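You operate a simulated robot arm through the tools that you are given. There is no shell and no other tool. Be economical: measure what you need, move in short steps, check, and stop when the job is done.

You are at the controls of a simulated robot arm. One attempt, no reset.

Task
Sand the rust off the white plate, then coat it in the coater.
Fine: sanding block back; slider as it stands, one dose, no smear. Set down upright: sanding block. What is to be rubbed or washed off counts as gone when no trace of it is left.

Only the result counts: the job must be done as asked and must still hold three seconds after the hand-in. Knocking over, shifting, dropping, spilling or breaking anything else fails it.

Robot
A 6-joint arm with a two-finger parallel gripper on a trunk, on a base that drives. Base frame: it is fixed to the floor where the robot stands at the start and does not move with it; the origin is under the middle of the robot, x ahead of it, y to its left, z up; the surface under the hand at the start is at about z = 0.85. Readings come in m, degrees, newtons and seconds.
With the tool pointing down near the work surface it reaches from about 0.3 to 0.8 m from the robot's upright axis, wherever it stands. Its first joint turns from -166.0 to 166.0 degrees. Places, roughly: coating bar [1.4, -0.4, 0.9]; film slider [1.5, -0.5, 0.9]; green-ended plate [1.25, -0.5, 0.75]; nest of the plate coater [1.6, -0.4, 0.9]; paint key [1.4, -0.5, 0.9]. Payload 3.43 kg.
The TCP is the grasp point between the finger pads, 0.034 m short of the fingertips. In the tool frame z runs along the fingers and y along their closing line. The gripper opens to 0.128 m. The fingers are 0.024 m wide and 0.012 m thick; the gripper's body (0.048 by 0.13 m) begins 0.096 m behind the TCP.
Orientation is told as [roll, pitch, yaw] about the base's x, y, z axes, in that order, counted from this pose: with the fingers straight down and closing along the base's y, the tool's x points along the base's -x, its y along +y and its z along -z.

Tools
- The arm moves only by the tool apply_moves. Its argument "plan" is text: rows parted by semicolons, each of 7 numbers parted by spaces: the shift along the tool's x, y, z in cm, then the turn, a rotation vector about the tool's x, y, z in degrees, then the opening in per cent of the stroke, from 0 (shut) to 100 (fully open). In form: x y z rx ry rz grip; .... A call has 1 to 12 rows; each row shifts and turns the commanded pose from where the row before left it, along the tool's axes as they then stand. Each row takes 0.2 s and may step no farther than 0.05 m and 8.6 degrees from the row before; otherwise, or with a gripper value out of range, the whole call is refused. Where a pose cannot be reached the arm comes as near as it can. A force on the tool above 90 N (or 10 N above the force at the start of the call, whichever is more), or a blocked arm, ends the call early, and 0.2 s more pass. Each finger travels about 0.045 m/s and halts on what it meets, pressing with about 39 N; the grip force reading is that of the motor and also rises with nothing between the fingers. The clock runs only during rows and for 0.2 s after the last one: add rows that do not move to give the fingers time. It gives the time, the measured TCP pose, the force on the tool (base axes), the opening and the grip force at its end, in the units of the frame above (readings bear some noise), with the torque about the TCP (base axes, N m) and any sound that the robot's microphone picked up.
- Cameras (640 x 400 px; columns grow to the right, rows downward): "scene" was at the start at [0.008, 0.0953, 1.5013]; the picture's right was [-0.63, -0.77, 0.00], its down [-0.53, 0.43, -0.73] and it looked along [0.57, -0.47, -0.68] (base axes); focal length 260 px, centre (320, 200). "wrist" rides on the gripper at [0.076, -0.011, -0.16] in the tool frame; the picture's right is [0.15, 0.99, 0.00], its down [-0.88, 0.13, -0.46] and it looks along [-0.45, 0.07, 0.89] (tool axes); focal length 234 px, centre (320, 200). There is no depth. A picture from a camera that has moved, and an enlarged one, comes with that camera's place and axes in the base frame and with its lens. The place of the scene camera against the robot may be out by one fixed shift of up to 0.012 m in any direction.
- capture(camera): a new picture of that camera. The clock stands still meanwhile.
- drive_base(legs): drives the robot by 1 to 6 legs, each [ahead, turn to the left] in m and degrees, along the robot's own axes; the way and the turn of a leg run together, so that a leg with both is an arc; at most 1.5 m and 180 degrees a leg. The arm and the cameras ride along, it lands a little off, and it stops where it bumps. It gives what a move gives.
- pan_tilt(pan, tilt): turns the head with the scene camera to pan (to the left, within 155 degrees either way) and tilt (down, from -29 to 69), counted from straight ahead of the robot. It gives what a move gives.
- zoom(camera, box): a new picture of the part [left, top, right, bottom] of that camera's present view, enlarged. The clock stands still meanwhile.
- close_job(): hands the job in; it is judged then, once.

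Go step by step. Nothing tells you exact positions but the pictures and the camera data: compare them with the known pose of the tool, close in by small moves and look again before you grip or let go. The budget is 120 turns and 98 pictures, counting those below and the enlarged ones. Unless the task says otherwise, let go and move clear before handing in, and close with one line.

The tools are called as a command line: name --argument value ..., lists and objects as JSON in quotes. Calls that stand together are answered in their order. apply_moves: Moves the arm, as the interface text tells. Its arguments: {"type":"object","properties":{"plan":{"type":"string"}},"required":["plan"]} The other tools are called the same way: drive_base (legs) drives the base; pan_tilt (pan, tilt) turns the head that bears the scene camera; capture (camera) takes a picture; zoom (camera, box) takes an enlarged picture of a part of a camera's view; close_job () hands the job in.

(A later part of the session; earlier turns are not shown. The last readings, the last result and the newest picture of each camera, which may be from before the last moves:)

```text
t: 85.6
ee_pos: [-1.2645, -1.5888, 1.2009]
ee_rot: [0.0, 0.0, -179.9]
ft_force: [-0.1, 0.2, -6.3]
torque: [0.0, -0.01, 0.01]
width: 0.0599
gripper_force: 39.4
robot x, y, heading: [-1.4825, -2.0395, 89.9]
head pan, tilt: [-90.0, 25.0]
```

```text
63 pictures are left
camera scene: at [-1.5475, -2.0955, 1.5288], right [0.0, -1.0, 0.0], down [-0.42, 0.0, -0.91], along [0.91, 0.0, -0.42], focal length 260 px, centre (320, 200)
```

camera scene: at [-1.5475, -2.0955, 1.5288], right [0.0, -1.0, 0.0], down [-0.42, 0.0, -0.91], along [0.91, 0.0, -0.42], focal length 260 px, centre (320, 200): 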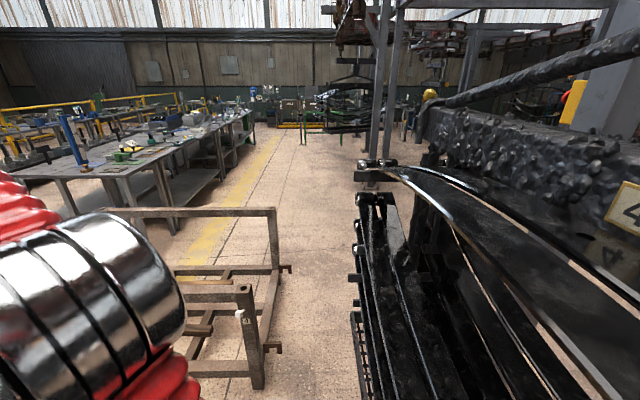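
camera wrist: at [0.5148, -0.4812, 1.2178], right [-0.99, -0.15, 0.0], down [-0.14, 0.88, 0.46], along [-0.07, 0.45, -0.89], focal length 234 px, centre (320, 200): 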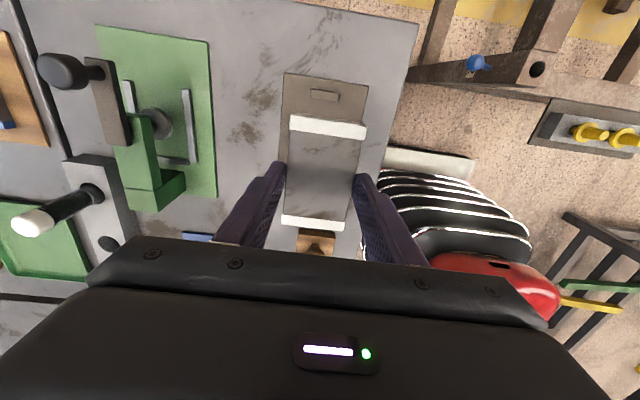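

The arc finished as planned. Ahead to the east the passage between the cart's hooks (y about -1.88) and the leaf-spring rack (y about -2.3) looks tight, so I inspect it.

pan_tilt --pan -110 --tilt 55

capture --camera "scene"

pan_tilt --pan -150 --tilt 45

capture --camera "scene"

```text
t: 86.6
ee_pos: [-1.264, -1.5883, 1.2]
ee_rot: [-0.1, 0.0, -179.9]
ft_force: [-0.2, 0.1, -8.1]
torque: [-0.01, -0.03, 0.04]
width: 0.0599
gripper_force: 39.5
robot x, y, heading: [-1.4838, -2.0365, 89.7]
head pan, tilt: [-110.0, 55.0]
```

```text
62 pictures are left
camera scene: at [-1.5719, -2.12, 1.4848], right [-0.35, -0.94, 0.0], down [-0.77, 0.28, -0.57], along [0.54, -0.2, -0.82], focal length 260 px, centre (320, 200)
```

scene: 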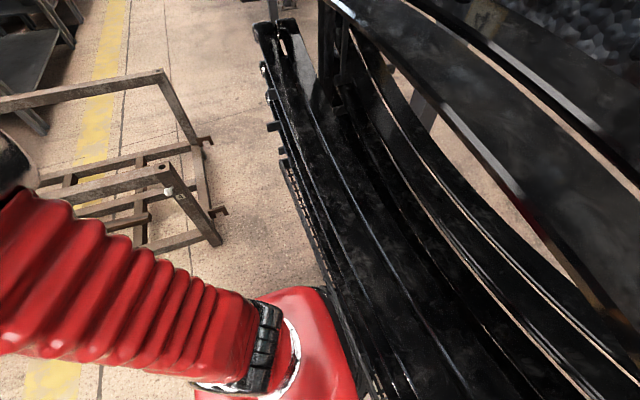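

```text
t: 87.6
ee_pos: [-1.2643, -1.5883, 1.201]
ee_rot: [0.1, 0.0, -179.7]
ft_force: [-0.4, -0.5, -6.7]
torque: [-0.01, 0.0, -0.03]
width: 0.0596
gripper_force: 39.3
robot x, y, heading: [-1.4844, -2.037, 89.8]
head pan, tilt: [-150.0, 45.0]
```

```text
61 pictures are left
camera scene: at [-1.5993, -2.1657, 1.4982], right [-0.87, -0.5, 0.0], down [-0.35, 0.61, -0.71], along [0.35, -0.61, -0.71], focal length 260 px, centre (320, 200)
```

scene: 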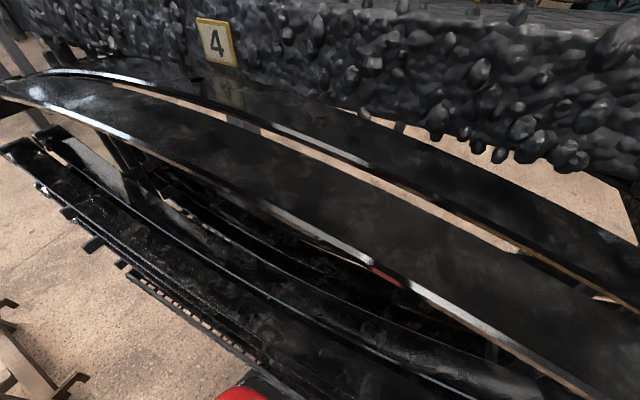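

The eastward gap is too tight for the trunk. I look west and south-west for a way around the spring rack.

pan_tilt --pan 110 --tilt 30

capture --camera "scene"

pan_tilt --pan -60 --tilt 20

capture --camera "scene"

```text
t: 91.3
ee_pos: [-1.2635, -1.5877, 1.2002]
ee_rot: [0.0, -0.1, -179.8]
ft_force: [0.3, -0.4, -6.1]
torque: [0.03, -0.04, 0.02]
width: 0.0595
gripper_force: 38.8
robot x, y, heading: [-1.4896, -2.0376, 89.9]
head pan, tilt: [110.0, 30.0]
```

```text
60 pictures are left
camera scene: at [-1.7248, -2.1255, 1.5208], right [-0.34, 0.94, 0.0], down [0.47, 0.17, -0.87], along [-0.82, -0.29, -0.5], focal length 260 px, centre (320, 200)
```

scene: 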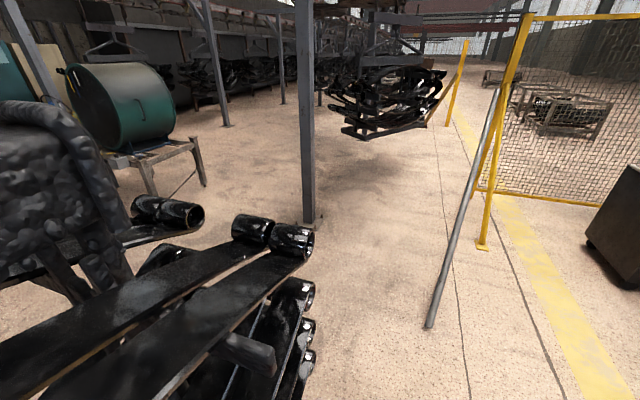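

```text
t: 93.8
ee_pos: [-1.2645, -1.5881, 1.2004]
ee_rot: [0.0, 0.0, -179.8]
ft_force: [-0.3, 0.1, -6.6]
torque: [0.06, 0.04, 0.01]
width: 0.0598
gripper_force: 39.0
robot x, y, heading: [-1.4874, -2.0365, 89.9]
head pan, tilt: [-60.0, 20.0]
```

```text
59 pictures are left
camera scene: at [-1.5587, -2.0488, 1.5368], right [0.5, -0.87, 0.0], down [-0.3, -0.17, -0.94], along [0.82, 0.47, -0.34], focal length 260 px, centre (320, 200)
```

scene: 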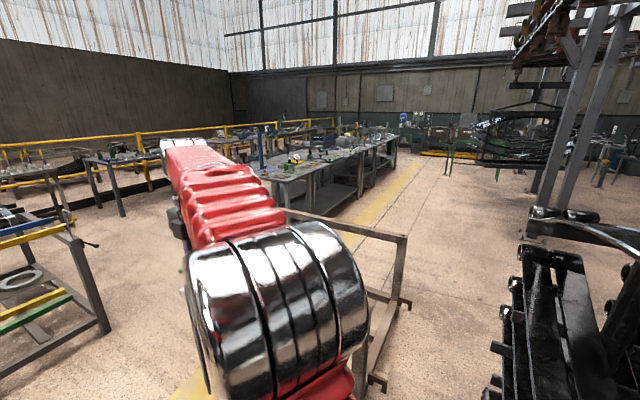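

There's a 1.2 m wide opening west of the spring rack (rack end x about -2.48, pole at x about -3.7). I'll drive round that way, first to (-3.06, -2.24) heading south, and then look.

drive_base --legs '[[0.3, 0], [0, 107.7], [1.2, 0]]'

pan_tilt --pan 30 --tilt 35

capture --camera "scene"

```text
t: 102.0
ee_pos: [-1.9623, -1.5998, 1.2017]
ee_rot: [0.0, 0.0, -79.7]
ft_force: [-0.5, 0.1, -6.6]
torque: [-0.04, 0.0, -0.03]
width: 0.0597
gripper_force: 38.9
robot x, y, heading: [-1.4903, -1.6797, -171.6]
head pan, tilt: [-60.0, 20.0]
stopped in leg 2: the robot was blocked; the commanded pose is now the measured one
```

```text
t: 103.6
ee_pos: [-1.9618, -1.5994, 1.1995]
ee_rot: [0.1, 0.0, -79.6]
ft_force: [1.5, 0.5, -6.8]
torque: [-0.02, -0.01, 0.02]
width: 0.0597
gripper_force: 39.2
robot x, y, heading: [-1.4875, -1.6805, -171.3]
head pan, tilt: [30.0, 35.0]
```

```text
58 pictures are left
camera scene: at [-1.4724, -1.8798, 1.513], right [-0.62, 0.78, 0.0], down [0.45, 0.36, -0.82], along [-0.64, -0.51, -0.57], focal length 260 px, centre (320, 200)
```

scene: 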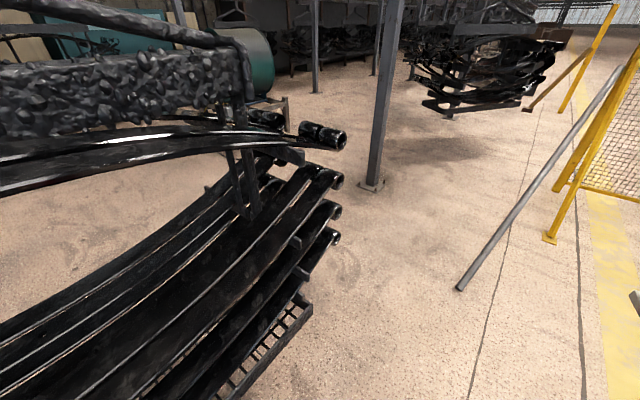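

The turn was blocked at about -171.6°, with the base pushed slightly north. I look behind and below to see what it touches.

pan_tilt --pan 140 --tilt 60

capture --camera "scene"

pan_tilt --pan -140 --tilt 60

capture --camera "scene"

capture --camera "wrist"

```text
t: 105.5
ee_pos: [-1.962, -1.6004, 1.2011]
ee_rot: [0.1, 0.0, -79.7]
ft_force: [0.3, -0.5, -6.3]
torque: [0.0, -0.01, -0.03]
width: 0.0596
gripper_force: 38.6
robot x, y, heading: [-1.4889, -1.6766, -171.5]
head pan, tilt: [140.0, 60.0]
```

```text
57 pictures are left
camera scene: at [-1.3467, -1.8597, 1.4787], right [-0.52, -0.85, 0.0], down [-0.74, 0.45, -0.5], along [0.43, -0.26, -0.87], focal length 260 px, centre (320, 200)
```

scene: 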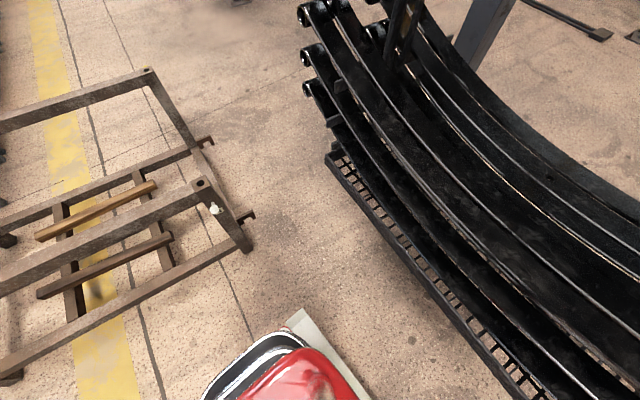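

```text
t: 109.4
ee_pos: [-1.9624, -1.5991, 1.2009]
ee_rot: [0.0, 0.0, -79.7]
ft_force: [-0.2, 0.6, -6.8]
torque: [-0.01, -0.02, 0.03]
width: 0.0597
gripper_force: 38.5
robot x, y, heading: [-1.4925, -1.6835, -171.4]
head pan, tilt: [-140.0, 60.0]
```

```text
56 pictures are left
camera scene: at [-1.3594, -1.7749, 1.4787], right [0.75, -0.66, 0.0], down [-0.57, -0.65, -0.5], along [0.33, 0.38, -0.87], focal length 260 px, centre (320, 200)
```

scene: 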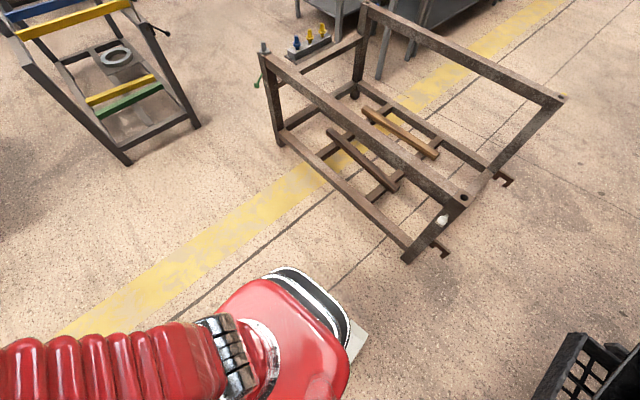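

```text
55 pictures are left
camera wrist: at [-1.9876, -1.5267, 1.3601], right [0.95, 0.32, 0.0], down [0.29, -0.84, 0.46], along [0.15, -0.43, -0.89], focal length 234 px, centre (320, 200)
```

wrist: 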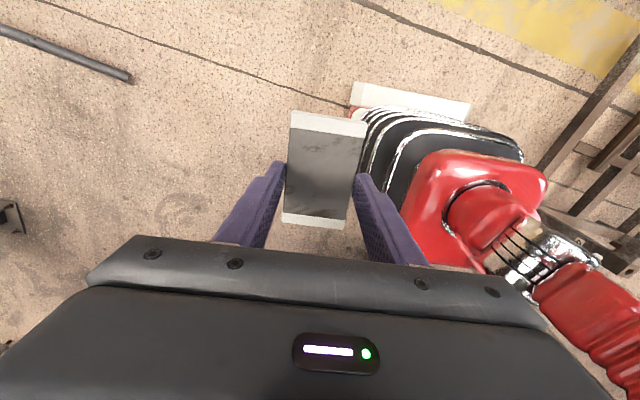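

Nothing visible is touching the base. I try the remaining small turn on its own to see whether it frees.

drive_base --legs '[[0, 9]]'

```text
t: 110.6
ee_pos: [-1.9677, -1.6742, 1.201]
ee_rot: [0.1, 0.0, -70.7]
ft_force: [1.0, -0.4, -6.2]
torque: [-0.03, 0.0, 0.0]
width: 0.0597
gripper_force: 38.8
robot x, y, heading: [-1.4873, -1.6767, -162.7]
head pan, tilt: [-140.0, 60.0]
```

It turned freely. Now I drive on between strut foot and rack end, to about (-2.95, -2.23), and turn south.

drive_base --legs '[[0, 3.5], [1.5, 0]]'

pan_tilt --pan 60 --tilt 30

capture --camera "scene"

```text
t: 120.8
ee_pos: [-3.3767, -2.2538, 1.2011]
ee_rot: [0.0, 0.0, -66.8]
ft_force: [0.6, -0.8, -7.2]
torque: [0.0, -0.01, 0.0]
width: 0.0599
gripper_force: 39.6
robot x, y, heading: [-2.8982, -2.2215, -158.5]
head pan, tilt: [-140.0, 60.0]
```

```text
t: 123.8
ee_pos: [-3.3765, -2.2533, 1.2018]
ee_rot: [0.1, 0.0, -66.8]
ft_force: [-0.6, 1.0, -6.5]
torque: [0.01, -0.01, 0.0]
width: 0.0597
gripper_force: 39.2
robot x, y, heading: [-2.9023, -2.2213, -158.6]
head pan, tilt: [60.0, 30.0]
```

```text
54 pictures are left
camera scene: at [-2.797, -2.4344, 1.5208], right [-0.99, 0.15, 0.0], down [0.08, 0.49, -0.87], along [-0.13, -0.86, -0.5], focal length 260 px, centre (320, 200)
```

scene: 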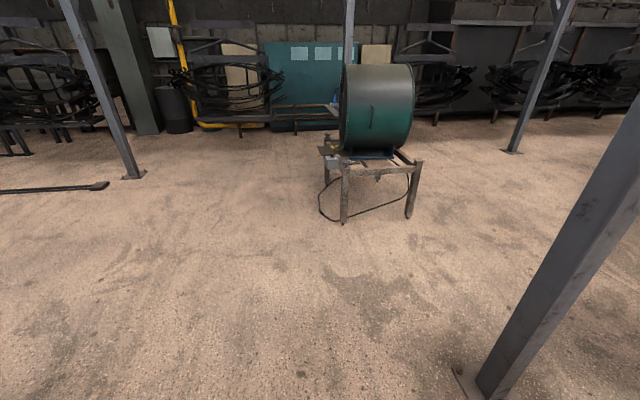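

Open floor to the south. I turn south, drive to y about -3.7, turn east, and look.

drive_base --legs '[[0, 68.6], [1.45, 0], [0, 90]]'

pan_tilt --pan 15 --tilt 30

capture --camera "scene"

```text
t: 126.2
ee_pos: [-3.3207, -2.442, 1.2008]
ee_rot: [0.3, 0.0, -42.7]
ft_force: [0.4, 1.0, -6.4]
torque: [-0.03, 0.04, 0.0]
width: 0.0595
gripper_force: 38.6
robot x, y, heading: [-2.9063, -2.2119, -135.8]
head pan, tilt: [60.0, 30.0]
stopped in leg 1: the robot was blocked; the commanded pose is now the measured one
```

```text
t: 127.3
ee_pos: [-3.3203, -2.4443, 1.2025]
ee_rot: [0.1, 0.0, -42.7]
ft_force: [0.7, 0.6, -7.2]
torque: [-0.02, 0.01, 0.05]
width: 0.0598
gripper_force: 39.3
robot x, y, heading: [-2.9081, -2.2089, -136.1]
head pan, tilt: [15.0, 30.0]
```

```text
53 pictures are left
camera scene: at [-2.7967, -2.3581, 1.5208], right [-0.86, 0.51, 0.0], down [0.26, 0.43, -0.87], along [-0.44, -0.74, -0.5], focal length 260 px, centre (320, 200)
```

scene: 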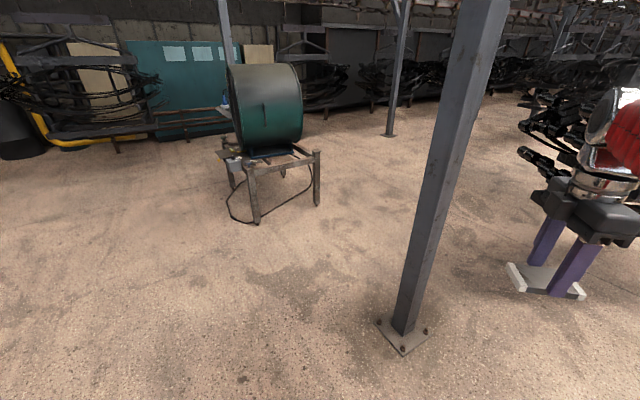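

The block came from my rear corner meeting the strut foot. I go 0.22 m forward to clear it, then finish the turn south and check.

drive_base --legs '[[0.22, 0], [0, 46], [1.3, 0]]'

capture --camera "wrist"

```text
t: 140.4
ee_pos: [-3.1889, -4.1139, 1.2016]
ee_rot: [0.1, 0.0, 2.8]
ft_force: [-0.3, 0.2, -7.1]
torque: [-0.01, 0.0, -0.02]
width: 0.0597
gripper_force: 39.0
robot x, y, heading: [-3.0664, -3.6546, -89.9]
head pan, tilt: [15.0, 30.0]
```

```text
52 pictures are left
camera wrist: at [-3.2642, -4.1284, 1.3611], right [-0.2, 0.98, 0.0], down [0.87, 0.17, 0.46], along [0.45, 0.09, -0.89], focal length 234 px, centre (320, 200)
```

wrist: 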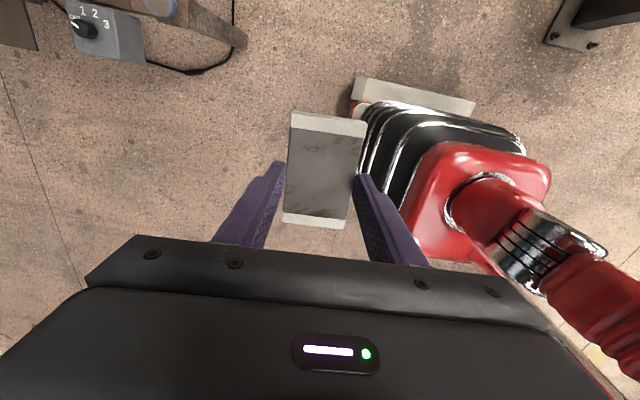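

Clear. Now turn east and look along the south side of the rack.

drive_base --legs '[[0, 90]]'

capture --camera "scene"

```text
t: 146.4
ee_pos: [-2.6072, -3.776, 1.2018]
ee_rot: [0.2, 0.0, 92.9]
ft_force: [-0.5, -0.4, -6.9]
torque: [0.07, -0.03, 0.02]
width: 0.0595
gripper_force: 38.9
robot x, y, heading: [-3.0621, -3.712, -0.7]
head pan, tilt: [15.0, 30.0]
stopped in leg 1: the robot was blocked; the commanded pose is now the measured one
```

```text
51 pictures are left
camera scene: at [-3.0308, -3.53, 1.5208], right [0.24, -0.97, 0.0], down [-0.49, -0.12, -0.87], along [0.84, 0.21, -0.5], focal length 260 px, centre (320, 200)
```

scene: 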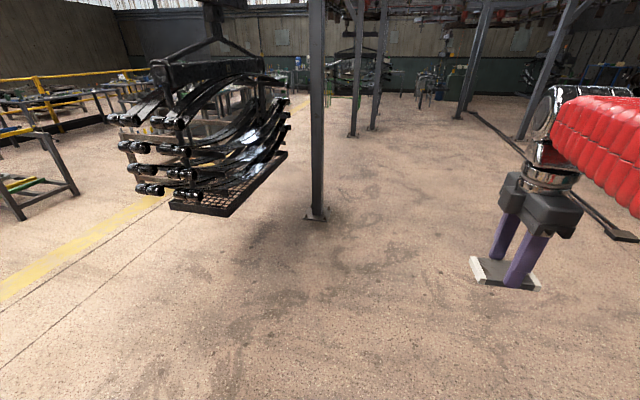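

The way east is clear; those "blocked" stops seem to come from large in-place turns jolting the arm. I'll use smaller turn legs: drive 4.5 m east in steps, then turn north by 30° legs.

drive_base --legs '[[1.5, 0.7], [1.5, 0], [1.5, 0]]'

drive_base --legs '[[0, 30], [0, 30], [0, 30]]'

pan_tilt --pan 0 --tilt 30

capture --camera "scene"

```text
t: 174.8
ee_pos: [1.9246, -3.8265, 1.2026]
ee_rot: [0.2, -0.1, 91.5]
ft_force: [0.3, 0.1, -7.0]
torque: [0.01, 0.02, 0.01]
width: 0.0598
gripper_force: 38.7
robot x, y, heading: [1.4665, -3.7538, -2.1]
head pan, tilt: [15.0, 30.0]
```

```text
t: 181.8
ee_pos: [1.5444, -3.2913, 1.2035]
ee_rot: [0.4, 0.0, -178.8]
ft_force: [0.6, 0.3, -5.5]
torque: [0.0, 0.03, 0.04]
width: 0.0597
gripper_force: 38.9
robot x, y, heading: [1.5243, -3.7545, 86.9]
head pan, tilt: [15.0, 30.0]
stopped in leg 3: the robot was blocked; the commanded pose is now the measured one
```

```text
t: 182.6
ee_pos: [1.5434, -3.2928, 1.2042]
ee_rot: [0.3, 0.0, -179.0]
ft_force: [0.0, -0.2, -6.3]
torque: [-0.01, 0.01, 0.01]
width: 0.0597
gripper_force: 39.1
robot x, y, heading: [1.5224, -3.7482, 87.4]
head pan, tilt: [0.0, 30.0]
```

```text
50 pictures are left
camera scene: at [1.371, -3.7114, 1.5208], right [1.0, -0.05, 0.0], down [-0.03, -0.5, -0.87], along [0.04, 0.86, -0.5], focal length 260 px, centre (320, 200)
```

scene: 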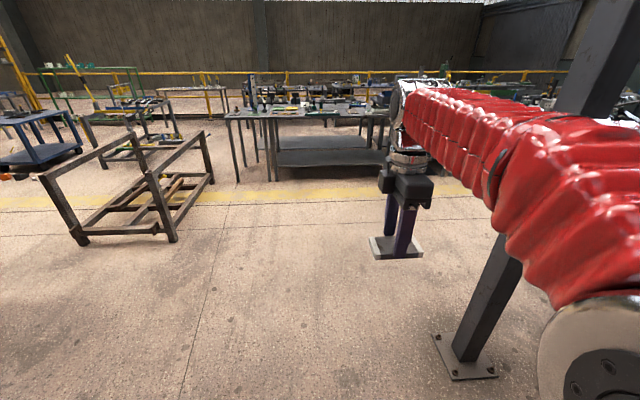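

I'm at (1.52, -3.75) heading north, with a pole close on the right. I veer slightly left past it, then on toward the table side at y about -1.2.

drive_base --legs '[[0, 8], [1.3, 0], [0, -8.5], [1.25, 0]]'

pan_tilt --pan 5 --tilt 40

capture --camera "scene"

```text
t: 200.3
ee_pos: [1.5614, -0.7781, 1.2038]
ee_rot: [0.2, 0.0, 179.1]
ft_force: [0.4, -0.2, -6.1]
torque: [0.0, 0.05, -0.02]
width: 0.0598
gripper_force: 39.0
robot x, y, heading: [1.5225, -1.2379, 84.9]
head pan, tilt: [0.0, 30.0]
```

```text
t: 201.0
ee_pos: [1.561, -0.7794, 1.204]
ee_rot: [0.2, 0.0, 179.2]
ft_force: [-0.2, -0.2, -6.1]
torque: [0.02, 0.02, -0.03]
width: 0.0599
gripper_force: 39.3
robot x, y, heading: [1.5224, -1.2362, 85.1]
head pan, tilt: [5.0, 40.0]
```

```text
49 pictures are left
camera scene: at [1.3664, -1.196, 1.5055], right [1.0, 0.0, 0.0], down [0.0, -0.64, -0.77], along [0.0, 0.77, -0.64], focal length 260 px, centre (320, 200)
```

scene: 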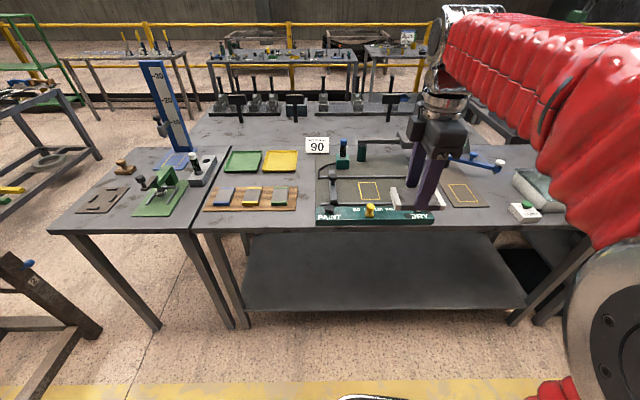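

I'm now facing the coater from the right side of the table. I'll enlarge it.

zoom --camera "scene" --box '[300, 130, 420, 230]'

zoom --camera "scene" --box '[390, 130, 560, 230]'

```text
4.00 times, centred on (360, 180) of scene
camera zoom: at [1.3664, -1.196, 1.5055], right [1.0, 0.0, 0.0], down [0.0, -0.64, -0.77], along [0.0, 0.77, -0.64], focal length 1039 px, centre (160, 280)
```

zoom: 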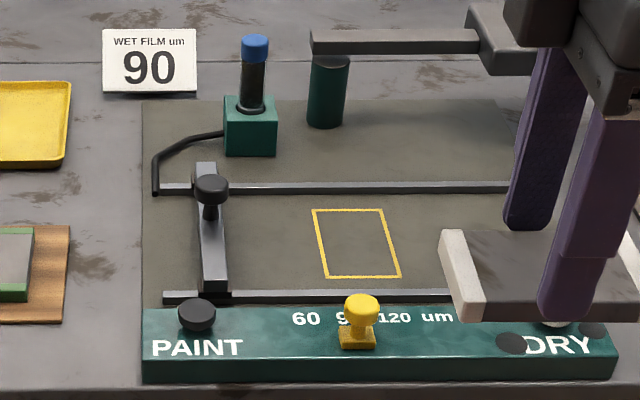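

```text
3.76 times, centred on (475, 180) of scene
camera zoom: at [1.3664, -1.196, 1.5055], right [1.0, 0.0, 0.0], down [0.0, -0.64, -0.77], along [0.0, 0.77, -0.64], focal length 978 px, centre (-264, 275)
```

zoom: 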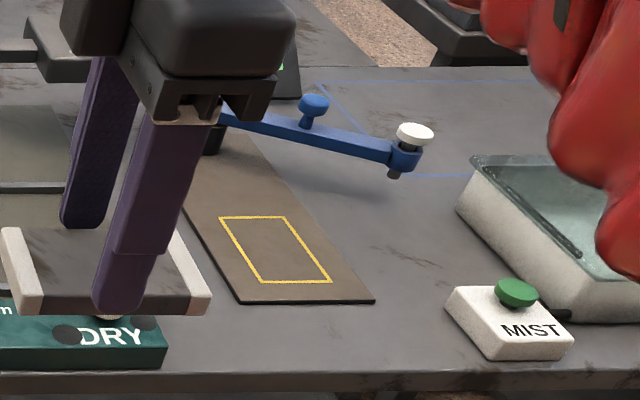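

The nest is at about (1.566, -0.355), long axis along y; the bar is at x about 1.417 and the slider sits on 90. I square up and move 0.27 m closer.

drive_base --legs '[[0, 5], [0.27, 0]]'

apply_moves --plan "0 0 0 0 0 8.5 10; 0 0 0 0 0 8.5 10; 0 0 0 0 0 8.5 10; 0 0 0 0 0 8.5 10; 0 0 0 0 0 8.5 10; 0 0 0 0 0 8.5 10; 0 0 0 0 0 8.5 10; 0 0 0 0 0 8.5 10; 0 0 0 0 0 8.5 10; 0 0 0 0 0 8.5 10; 0 0 0 0 0 4 10; 0 0 0 0 0 0 10"

capture --camera "scene"

capture --camera "wrist"

```text
t: 203.9
ee_pos: [1.519, -0.5058, 1.2049]
ee_rot: [0.2, 0.0, -175.8]
ft_force: [0.5, 0.7, -7.4]
torque: [0.0, 0.06, 0.01]
width: 0.0597
gripper_force: 38.6
robot x, y, heading: [1.5219, -0.9653, 90.1]
head pan, tilt: [5.0, 40.0]
```

```text
t: 206.5
ee_pos: [1.5202, -0.505, 1.2049]
ee_rot: [-0.1, 0.2, 95.1]
ft_force: [0.9, -0.5, -8.1]
torque: [0.04, 0.01, -0.01]
width: 0.06
gripper_force: 38.6
robot x, y, heading: [1.5216, -0.9652, 90.3]
head pan, tilt: [5.0, 40.0]
```

```text
46 pictures are left
camera scene: at [1.3606, -0.9398, 1.5054], right [1.0, 0.09, 0.0], down [0.06, -0.64, -0.77], along [-0.07, 0.76, -0.64], focal length 260 px, centre (320, 200)
```

scene: 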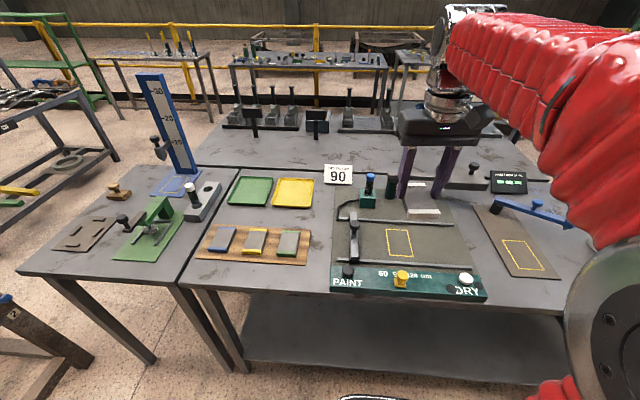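

```text
45 pictures are left
camera wrist: at [1.5367, -0.5791, 1.3638], right [-0.97, -0.23, 0.0], down [-0.21, 0.87, 0.45], along [-0.11, 0.44, -0.89], focal length 234 px, centre (320, 200)
```

wrist: 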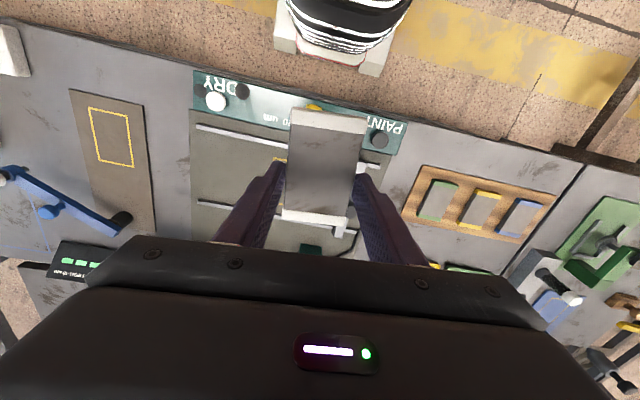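

Now nothing blocks the scene view of the coater; I zoom in for precise positions.

zoom --camera "scene" --box '[320, 180, 480, 305]'

```text
3.20 times, centred on (400, 242) of scene
camera zoom: at [1.3606, -0.9398, 1.5054], right [1.0, 0.09, 0.0], down [0.06, -0.64, -0.77], along [-0.07, 0.76, -0.64], focal length 831 px, centre (64, 64)
```

zoom: 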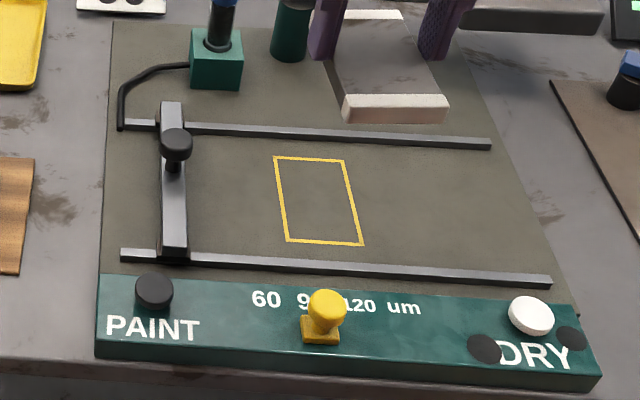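

Nest centre from this view: (1.567, -0.359). I square the yaw to 90°, move over it and descend partway.

apply_moves --plan "0 0 0 0 0 5 10; -3.7 -1.2 0 0 0 0 10; -3.7 -1.2 0 0 0 0 10; -3.7 -1.2 0 0 0 0 10; -3.6 -1.1 0 0 0 0 10; 0 0 4 0 0 0 10; 0 0 4 0 0 0 10; 0 0 4 0 0 0 10; 0 0 3.5 0 0 0 10; 0 0 0 0 0 0 10"

capture --camera "wrist"

zoom --camera "scene" --box '[320, 160, 480, 285]'

```text
t: 208.7
ee_pos: [1.5676, -0.3585, 1.0492]
ee_rot: [0.0, 0.2, 90.2]
ft_force: [-0.2, 0.0, -7.4]
torque: [-0.02, 0.0, 0.01]
width: 0.0597
gripper_force: 38.3
robot x, y, heading: [1.5244, -0.965, 90.0]
head pan, tilt: [5.0, 40.0]
```

```text
43 pictures are left
camera wrist: at [1.5789, -0.4337, 1.2076], right [-0.99, -0.15, 0.0], down [-0.13, 0.88, 0.45], along [-0.07, 0.45, -0.89], focal length 234 px, centre (320, 200)
```

wrist: 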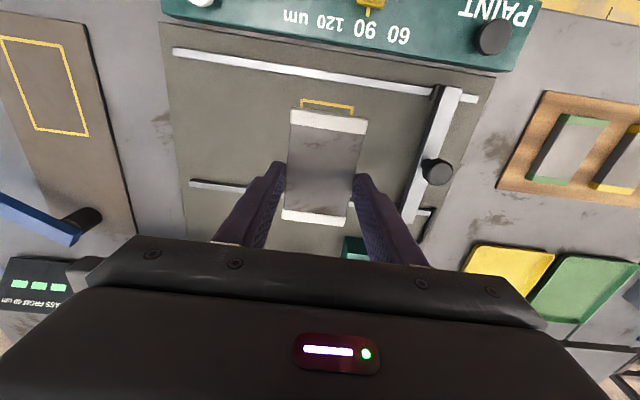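

```text
3.20 times, centred on (400, 222) of scene
camera zoom: at [1.3606, -0.9395, 1.5054], right [1.0, 0.09, 0.0], down [0.06, -0.64, -0.77], along [-0.07, 0.76, -0.64], focal length 831 px, centre (64, 128)
```

zoom: 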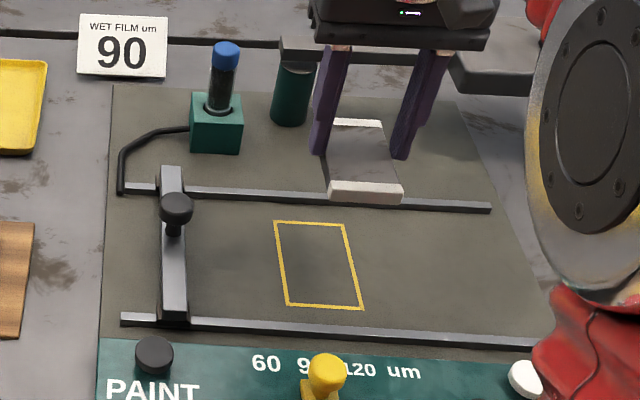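

The wrist view puts the nest centre at about (1.563, -0.351). I correct and lower to about 0.95, then compare the margins.

apply_moves --plan "-0.6 0.4 3 0 0 0 10; 0 0 3 0 0 0 10; 0 0 3 0 0 0 10; 0 0 0 0 0 0 10"

zoom --camera "wrist" --box '[220, 80, 420, 240]'

zoom --camera "scene" --box '[350, 190, 450, 270]'

```text
t: 209.7
ee_pos: [1.5637, -0.3538, 0.9594]
ee_rot: [0.0, 0.3, 90.2]
ft_force: [0.6, 0.3, -6.6]
torque: [0.02, 0.0, -0.01]
width: 0.0595
gripper_force: 39.0
robot x, y, heading: [1.5227, -0.9648, 90.3]
head pan, tilt: [5.0, 40.0]
```

```text
2.50 times, centred on (320, 160) of wrist
camera zoom: at [1.5738, -0.4281, 1.1185], right [-0.99, -0.15, 0.0], down [-0.13, 0.88, 0.45], along [-0.07, 0.45, -0.89], focal length 585 px, centre (320, 300)
```

zoom: 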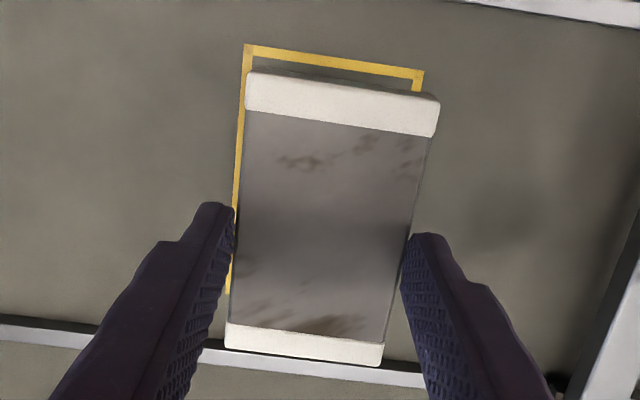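

```text
5.00 times, centred on (400, 230) of scene
camera zoom: at [1.3606, -0.9395, 1.5054], right [1.0, 0.09, 0.0], down [0.06, -0.64, -0.77], along [-0.07, 0.76, -0.64], focal length 1299 px, centre (-80, 50)
```

zoom: 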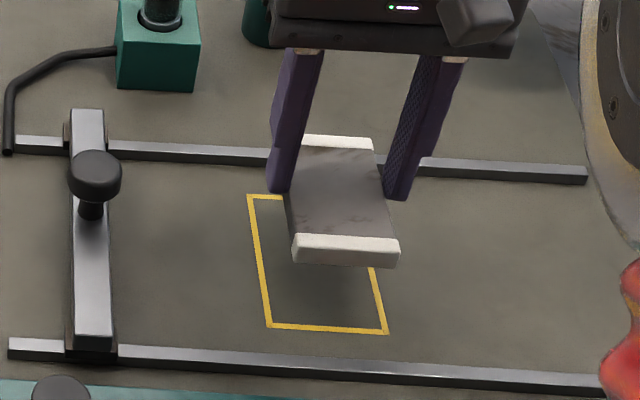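

Plate and nest outline are parallel; I need about +1 mm x and +6 mm y. Correct and lower to just above.

apply_moves --plan "-0.6 -0.1 2 0 0 0 10; 0 0 2 0 0 0 10; 0 0 0.6 0 0 0 10; 0 0 0 0 0 0 10"

zoom --camera "wrist" --box '[220, 80, 420, 240]'

zoom --camera "scene" --box '[350, 190, 450, 270]'

```text
t: 210.7
ee_pos: [1.5638, -0.3477, 0.914]
ee_rot: [0.0, 0.3, 90.2]
ft_force: [-0.6, -0.8, -7.3]
torque: [0.04, 0.01, 0.01]
width: 0.0598
gripper_force: 38.9
robot x, y, heading: [1.5227, -0.9653, 90.3]
head pan, tilt: [5.0, 40.0]
```

```text
2.50 times, centred on (320, 160) of wrist
camera zoom: at [1.5738, -0.4215, 1.0722], right [-0.99, -0.15, 0.0], down [-0.13, 0.88, 0.45], along [-0.07, 0.45, -0.89], focal length 585 px, centre (320, 300)
```

zoom: 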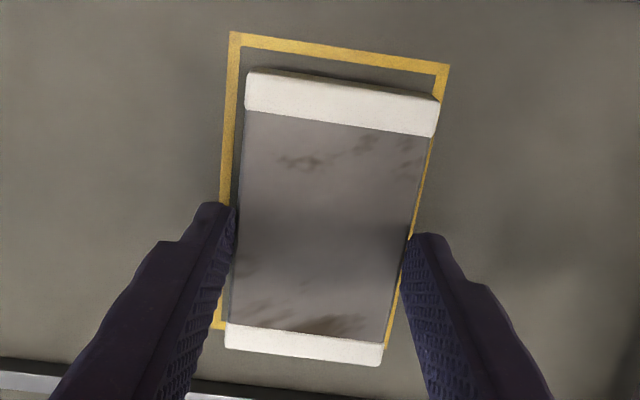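

```text
5.00 times, centred on (400, 230) of scene
camera zoom: at [1.3606, -0.9395, 1.5054], right [1.0, 0.09, 0.0], down [0.06, -0.64, -0.77], along [-0.07, 0.76, -0.64], focal length 1299 px, centre (-80, 50)
```

zoom: 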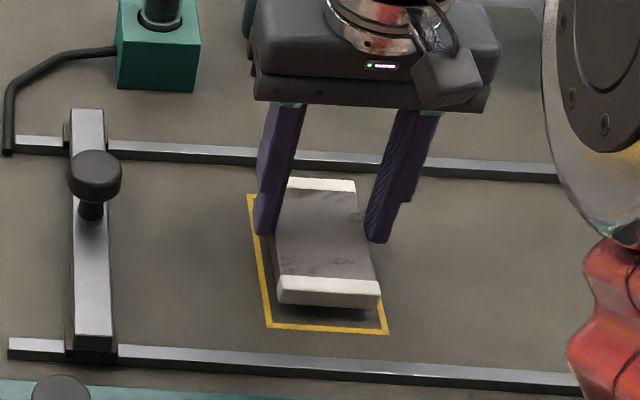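

Nearly perfectly centred. I lower in small steps until it touches.

apply_moves --plan "0 -0.1 0.4 0 0 0 10; 0 0 0.3 0 0 0 10; 0 0 0.2 0 0 0 10; 0 0 0.2 0 0 0 10; 0 0 0.1 0 0 0 10; 0 0 0.1 0 0 0 10; 0 0 0 0 0 0 10"

```text
t: 212.3
ee_pos: [1.5635, -0.3479, 0.9]
ee_rot: [0.0, 0.0, 90.4]
ft_force: [-2.1, -5.8, 12.7]
torque: [0.66, 0.32, 0.14]
width: 0.0597
gripper_force: 39.2
robot x, y, heading: [1.5215, -0.9643, 90.4]
head pan, tilt: [5.0, 40.0]
```

Touchdown. I relieve the press, open and rise.

apply_moves --plan "0 0 -0.15 0 0 0 10; 0 0 0 0 0 0 40; 0 0 0 0 0 0 50; 0 0 0 0 0 0 55; 0 0 0 0 0 0 58; 0 0 0 0 0 0 58; 0 0 -2 0 0 0 58; 0 0 -4 0 0 0 58; 0 0 -4 0 0 0 58; 0 0 -4 0 0 0 58; 0 0 0 0 0 0 58"

capture --camera "wrist"

zoom --camera "scene" --box '[320, 190, 440, 290]'

```text
t: 214.7
ee_pos: [1.5614, -0.3484, 1.0422]
ee_rot: [0.1, 0.1, 90.3]
ft_force: [-0.3, 0.3, 0.4]
torque: [0.0, 0.03, 0.0]
width: 0.0744
gripper_force: 0.1
robot x, y, heading: [1.523, -0.9636, 90.2]
head pan, tilt: [5.0, 40.0]
```

```text
37 pictures are left
camera wrist: at [1.5733, -0.4227, 1.2021], right [-0.99, -0.15, 0.0], down [-0.13, 0.88, 0.45], along [-0.07, 0.45, -0.89], focal length 234 px, centre (320, 200)
```

wrist: 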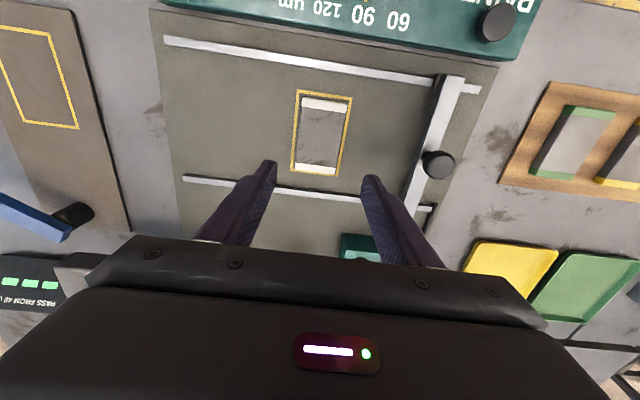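

```text
4.00 times, centred on (380, 240) of scene
camera zoom: at [1.3606, -0.9397, 1.5054], right [1.0, 0.09, 0.0], down [0.06, -0.64, -0.77], along [-0.07, 0.76, -0.64], focal length 1039 px, centre (80, 40)
```

zoom: 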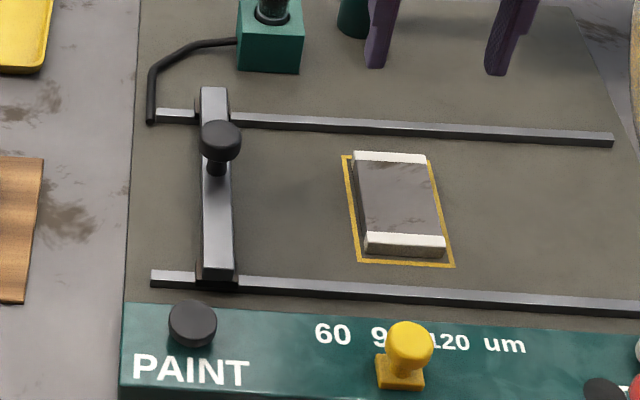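

The plate sits squarely in the nest. Next I close the fingers and go above the PAINT key at about (1.398, -0.507).

apply_moves --plan "3.16 3.26 0 0 0 0 30; 3.16 3.26 0 0 0 0 0; 3.16 3.26 0 0 0 0 0; 3.16 3.26 0 0 0 0 0; 3.16 3.2 0 0 0 0 0; 0 0 2 0 0 0 0; 0 0 0 0 0 0 0; 0 0 0 0 0 0 0"

zoom --camera "wrist" --box '[220, 80, 420, 240]'

zoom --camera "scene" --box '[300, 210, 400, 300]'

```text
t: 216.5
ee_pos: [1.4015, -0.5056, 1.0216]
ee_rot: [0.1, 0.1, 90.3]
ft_force: [0.3, 0.7, 0.3]
torque: [0.01, -0.03, 0.0]
width: 0.0002
gripper_force: 33.1
robot x, y, heading: [1.5249, -0.9683, 90.2]
head pan, tilt: [5.0, 40.0]
```

```text
2.50 times, centred on (320, 160) of wrist
camera zoom: at [1.4122, -0.5804, 1.1819], right [-0.99, -0.15, 0.0], down [-0.13, 0.88, 0.45], along [-0.07, 0.45, -0.89], focal length 585 px, centre (320, 300)
```

zoom: 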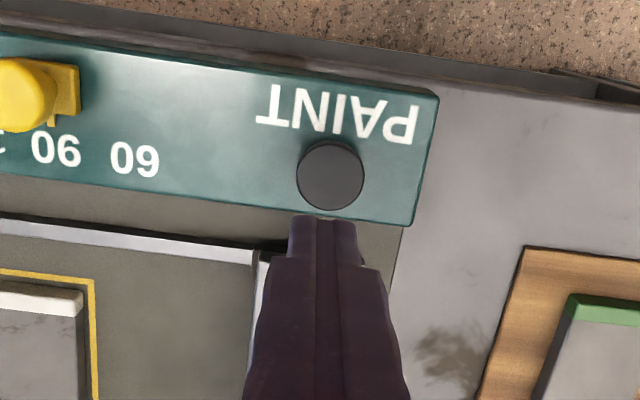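

```text
4.44 times, centred on (350, 255) of scene
camera zoom: at [1.3606, -0.94, 1.5054], right [1.0, 0.09, 0.0], down [0.06, -0.64, -0.77], along [-0.07, 0.76, -0.64], focal length 1155 px, centre (187, -44)
```

zoom: 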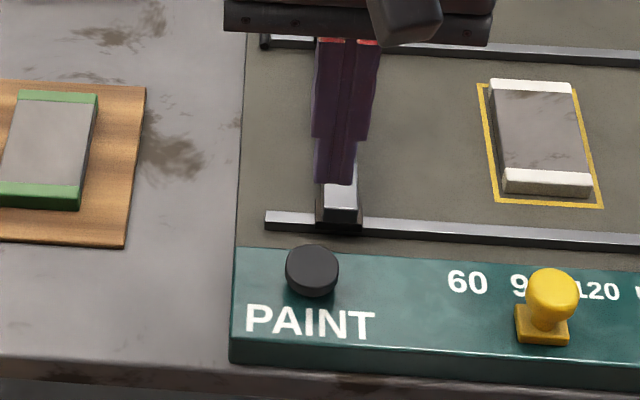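

The key is at about (1.396, -0.503). I descend close and check before pressing.

apply_moves --plan "-0.2 0.5 3.5 0 0 0 0; 0 0 3.3 0 0 0 0; 0 0 0 0 0 0 0"

zoom --camera "scene" --box '[310, 230, 380, 290]'

zoom --camera "wrist" --box '[260, 120, 380, 210]'

```text
t: 217.3
ee_pos: [1.3972, -0.5031, 0.9539]
ee_rot: [-0.1, 0.3, 90.2]
ft_force: [0.4, -0.5, -0.2]
torque: [-0.02, 0.02, -0.01]
width: 0.0001
gripper_force: 33.2
robot x, y, heading: [1.5227, -0.9698, 90.5]
head pan, tilt: [5.0, 40.0]
```

```text
6.67 times, centred on (345, 260) of scene
camera zoom: at [1.3606, -0.9399, 1.5054], right [1.0, 0.09, 0.0], down [0.06, -0.64, -0.77], along [-0.07, 0.76, -0.64], focal length 1732 px, centre (153, -200)
```

zoom: 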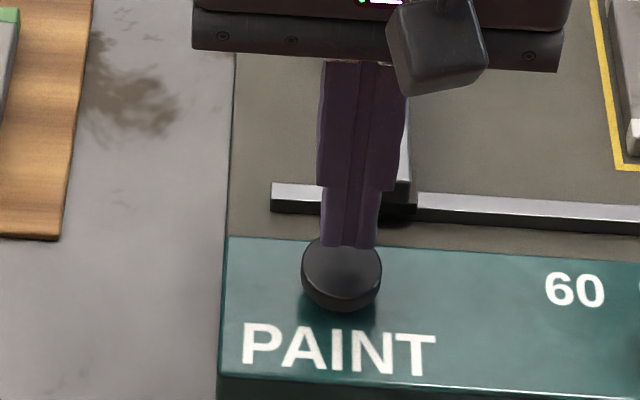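

```text
4.44 times, centred on (320, 165) of wrist
camera zoom: at [1.4076, -0.5785, 1.1127], right [-0.99, -0.15, 0.0], down [-0.13, 0.88, 0.45], along [-0.07, 0.45, -0.89], focal length 1041 px, centre (320, 356)
```

zoom: 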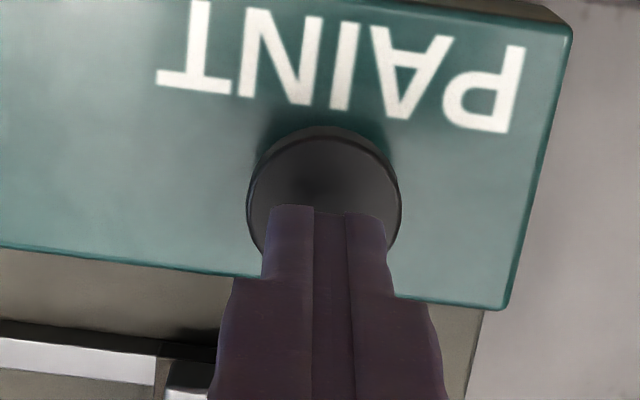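

The key is a mushroom cap right under the fingertips. I shift 4 mm toward me and press down in small steps, listening for a response.

apply_moves --plan "0.4 0.1 0.3 0 0 0 0; 0 0 0.3 0 0 0 0; 0 0 0.2 0 0 0 0; 0 0 0.2 0 0 0 0; 0 0 0 0 0 0 0"

```text
t: 218.5
ee_pos: [1.3975, -0.5084, 0.9442]
ee_rot: [0.0, 0.2, 90.3]
ft_force: [0.0, 0.1, 0.1]
torque: [0.0, 0.01, 0.03]
width: 0.0
gripper_force: 33.3
robot x, y, heading: [1.5235, -0.9696, 90.1]
head pan, tilt: [5.0, 40.0]
```

apply_moves --plan "0 0 0.2 0 0 0 0; 0 0 0.2 0 0 0 0; 0 0 0.2 0 0 0 0; 0 0 0.2 0 0 0 0; 0 0 0 0 0 0 0"

```text
t: 219.7
ee_pos: [1.3954, -0.5084, 0.9353]
ee_rot: [0.0, 0.2, 90.2]
ft_force: [0.2, -0.7, -0.3]
torque: [-0.01, 0.01, 0.0]
width: 0.0
gripper_force: 32.8
robot x, y, heading: [1.5212, -0.9674, 90.5]
head pan, tilt: [5.0, 40.0]
```

apply_moves --plan "0 0 0.2 0 0 0 0; 0 0 0.2 0 0 0 0; 0 0 0 0 0 0 0"

zoom --camera "wrist" --box '[260, 120, 380, 210]'

```text
t: 220.5
ee_pos: [1.3963, -0.5087, 0.9321]
ee_rot: [0.0, 0.1, 90.1]
ft_force: [-0.1, 0.2, 1.5]
torque: [0.05, 0.04, 0.02]
width: 0.0
gripper_force: 32.8
robot x, y, heading: [1.5207, -0.9656, 90.1]
head pan, tilt: [5.0, 40.0]
```

```text
4.44 times, centred on (320, 165) of wrist
camera zoom: at [1.407, -0.5831, 1.0914], right [-0.99, -0.15, 0.0], down [-0.13, 0.88, 0.45], along [-0.07, 0.45, -0.89], focal length 1041 px, centre (320, 356)
```

zoom: 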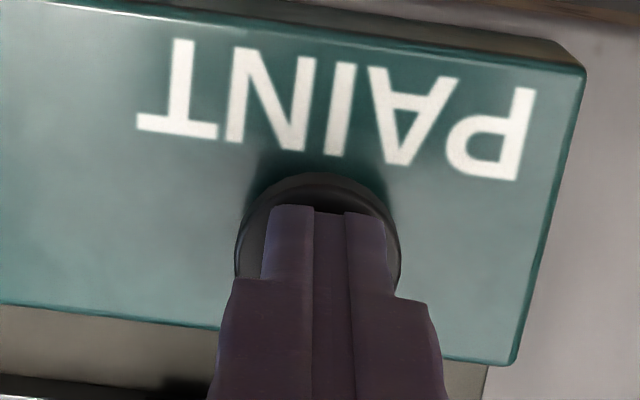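

Just touching, well centred. I press on a few millimetres.

apply_moves --plan "0 0 0.2 0 0 0 0; 0 0 0.2 0 0 0 0; 0 0 0 0 0 0 0"

zoom --camera "scene" --box '[320, 190, 440, 290]'

```text
t: 221.3
ee_pos: [1.3966, -0.5087, 0.9283]
ee_rot: [-0.1, 0.3, 90.2]
ft_force: [-0.7, 0.8, 1.3]
torque: [0.09, -0.01, 0.03]
width: 0.0002
gripper_force: 32.8
robot x, y, heading: [1.5197, -0.9636, 89.9]
head pan, tilt: [5.0, 40.0]
heard: click
```

```text
4.00 times, centred on (380, 240) of scene
camera zoom: at [1.3606, -0.9399, 1.5054], right [1.0, 0.09, 0.0], down [0.06, -0.64, -0.77], along [-0.07, 0.76, -0.64], focal length 1039 px, centre (80, 40)
```

zoom: 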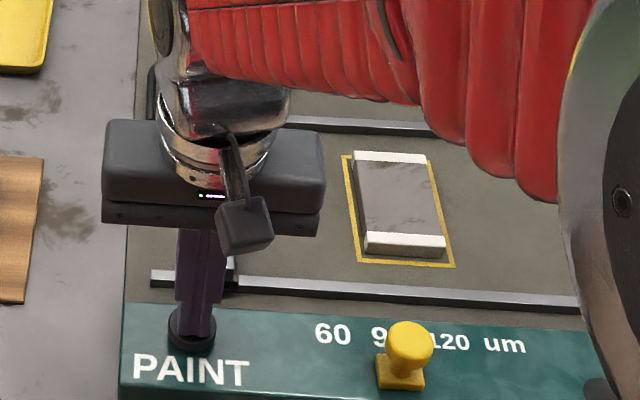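

A click: one dose. I rise straight up and look at the bar.

apply_moves --plan "0 0 -4 0 0 0 0; 0 0 -5 0 0 0 0; 0 0 -3 0 0 0 20; 4 0 0 0 0 0 40; 0 0 0 0 0 0 60"

capture --camera "wrist"

zoom --camera "scene" --box '[320, 190, 440, 290]'

```text
t: 222.5
ee_pos: [1.3959, -0.5489, 1.05]
ee_rot: [0.0, 0.3, 90.2]
ft_force: [0.5, 0.5, 0.4]
torque: [-0.02, 0.03, 0.01]
width: 0.0661
gripper_force: 0.0
robot x, y, heading: [1.5203, -0.9689, 90.3]
head pan, tilt: [5.0, 40.0]
```

```text
29 pictures are left
camera wrist: at [1.4065, -0.6233, 1.2086], right [-0.99, -0.15, 0.0], down [-0.13, 0.88, 0.45], along [-0.07, 0.45, -0.89], focal length 234 px, centre (320, 200)
```

wrist: 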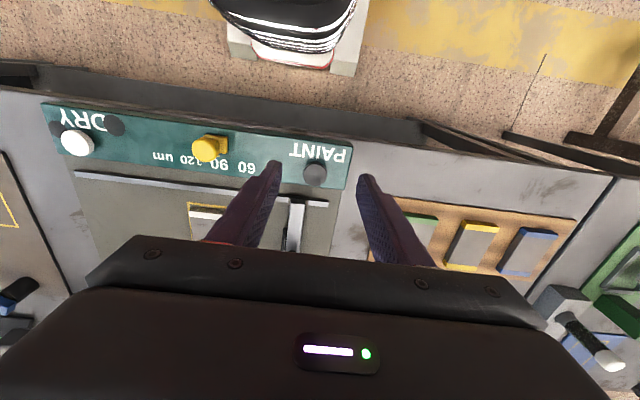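

```text
4.00 times, centred on (380, 240) of scene
camera zoom: at [1.3606, -0.94, 1.5054], right [1.0, 0.09, 0.0], down [0.06, -0.64, -0.77], along [-0.07, 0.76, -0.64], focal length 1039 px, centre (80, 40)
```

zoom: 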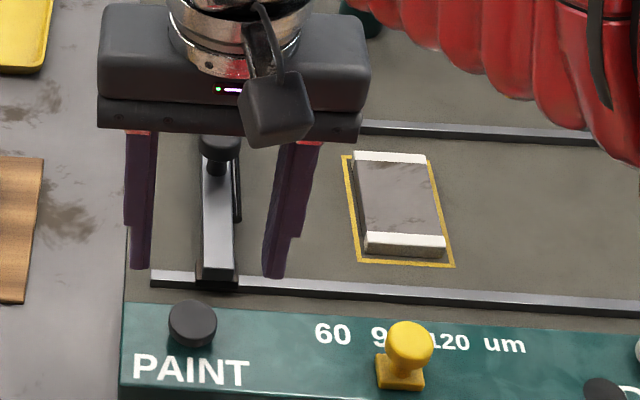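

Paint is dispensed. I move above the bar knob at about (1.416, -0.352) and check alignment and the paint.

apply_moves --plan "-4.9 -0.5 0 0 0 0 60; -4.9 -0.5 0 0 0 0 60; -4.9 -0.5 0 0 0 0 60; -4.9 -0.5 1 0 0 0 60; 0 0 0 0 0 0 60"

zoom --camera "wrist" --box '[200, 60, 440, 230]'

zoom --camera "scene" --box '[320, 180, 420, 265]'

```text
refused: row 4 steps farther than a row can; nothing moved
```

```text
2.35 times, centred on (320, 145) of wrist
camera zoom: at [1.4065, -0.6233, 1.2086], right [-0.99, -0.15, 0.0], down [-0.13, 0.88, 0.45], along [-0.07, 0.45, -0.89], focal length 551 px, centre (320, 329)
```

zoom: 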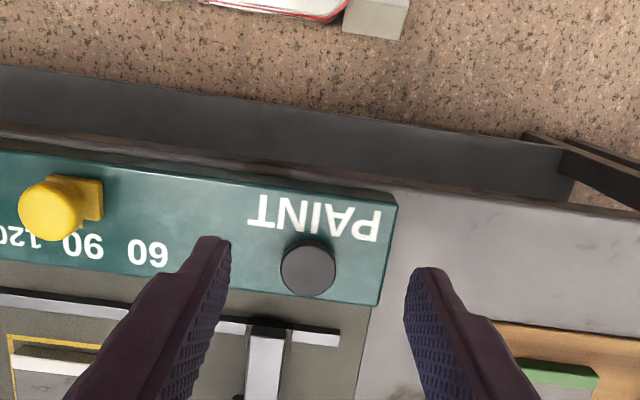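

```text
4.71 times, centred on (370, 222) of scene
camera zoom: at [1.3606, -0.94, 1.5054], right [1.0, 0.09, 0.0], down [0.06, -0.64, -0.77], along [-0.07, 0.76, -0.64], focal length 1223 px, centre (85, 94)
```

zoom: 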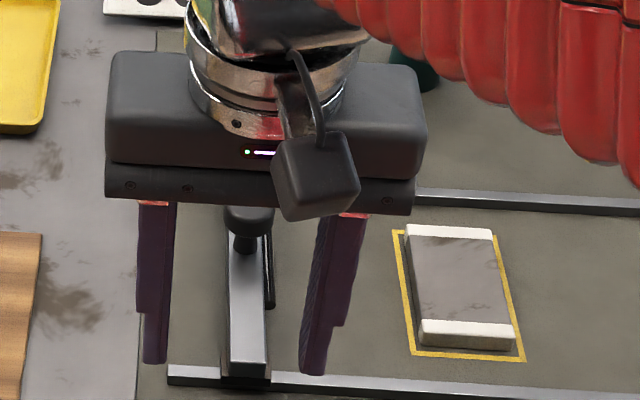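

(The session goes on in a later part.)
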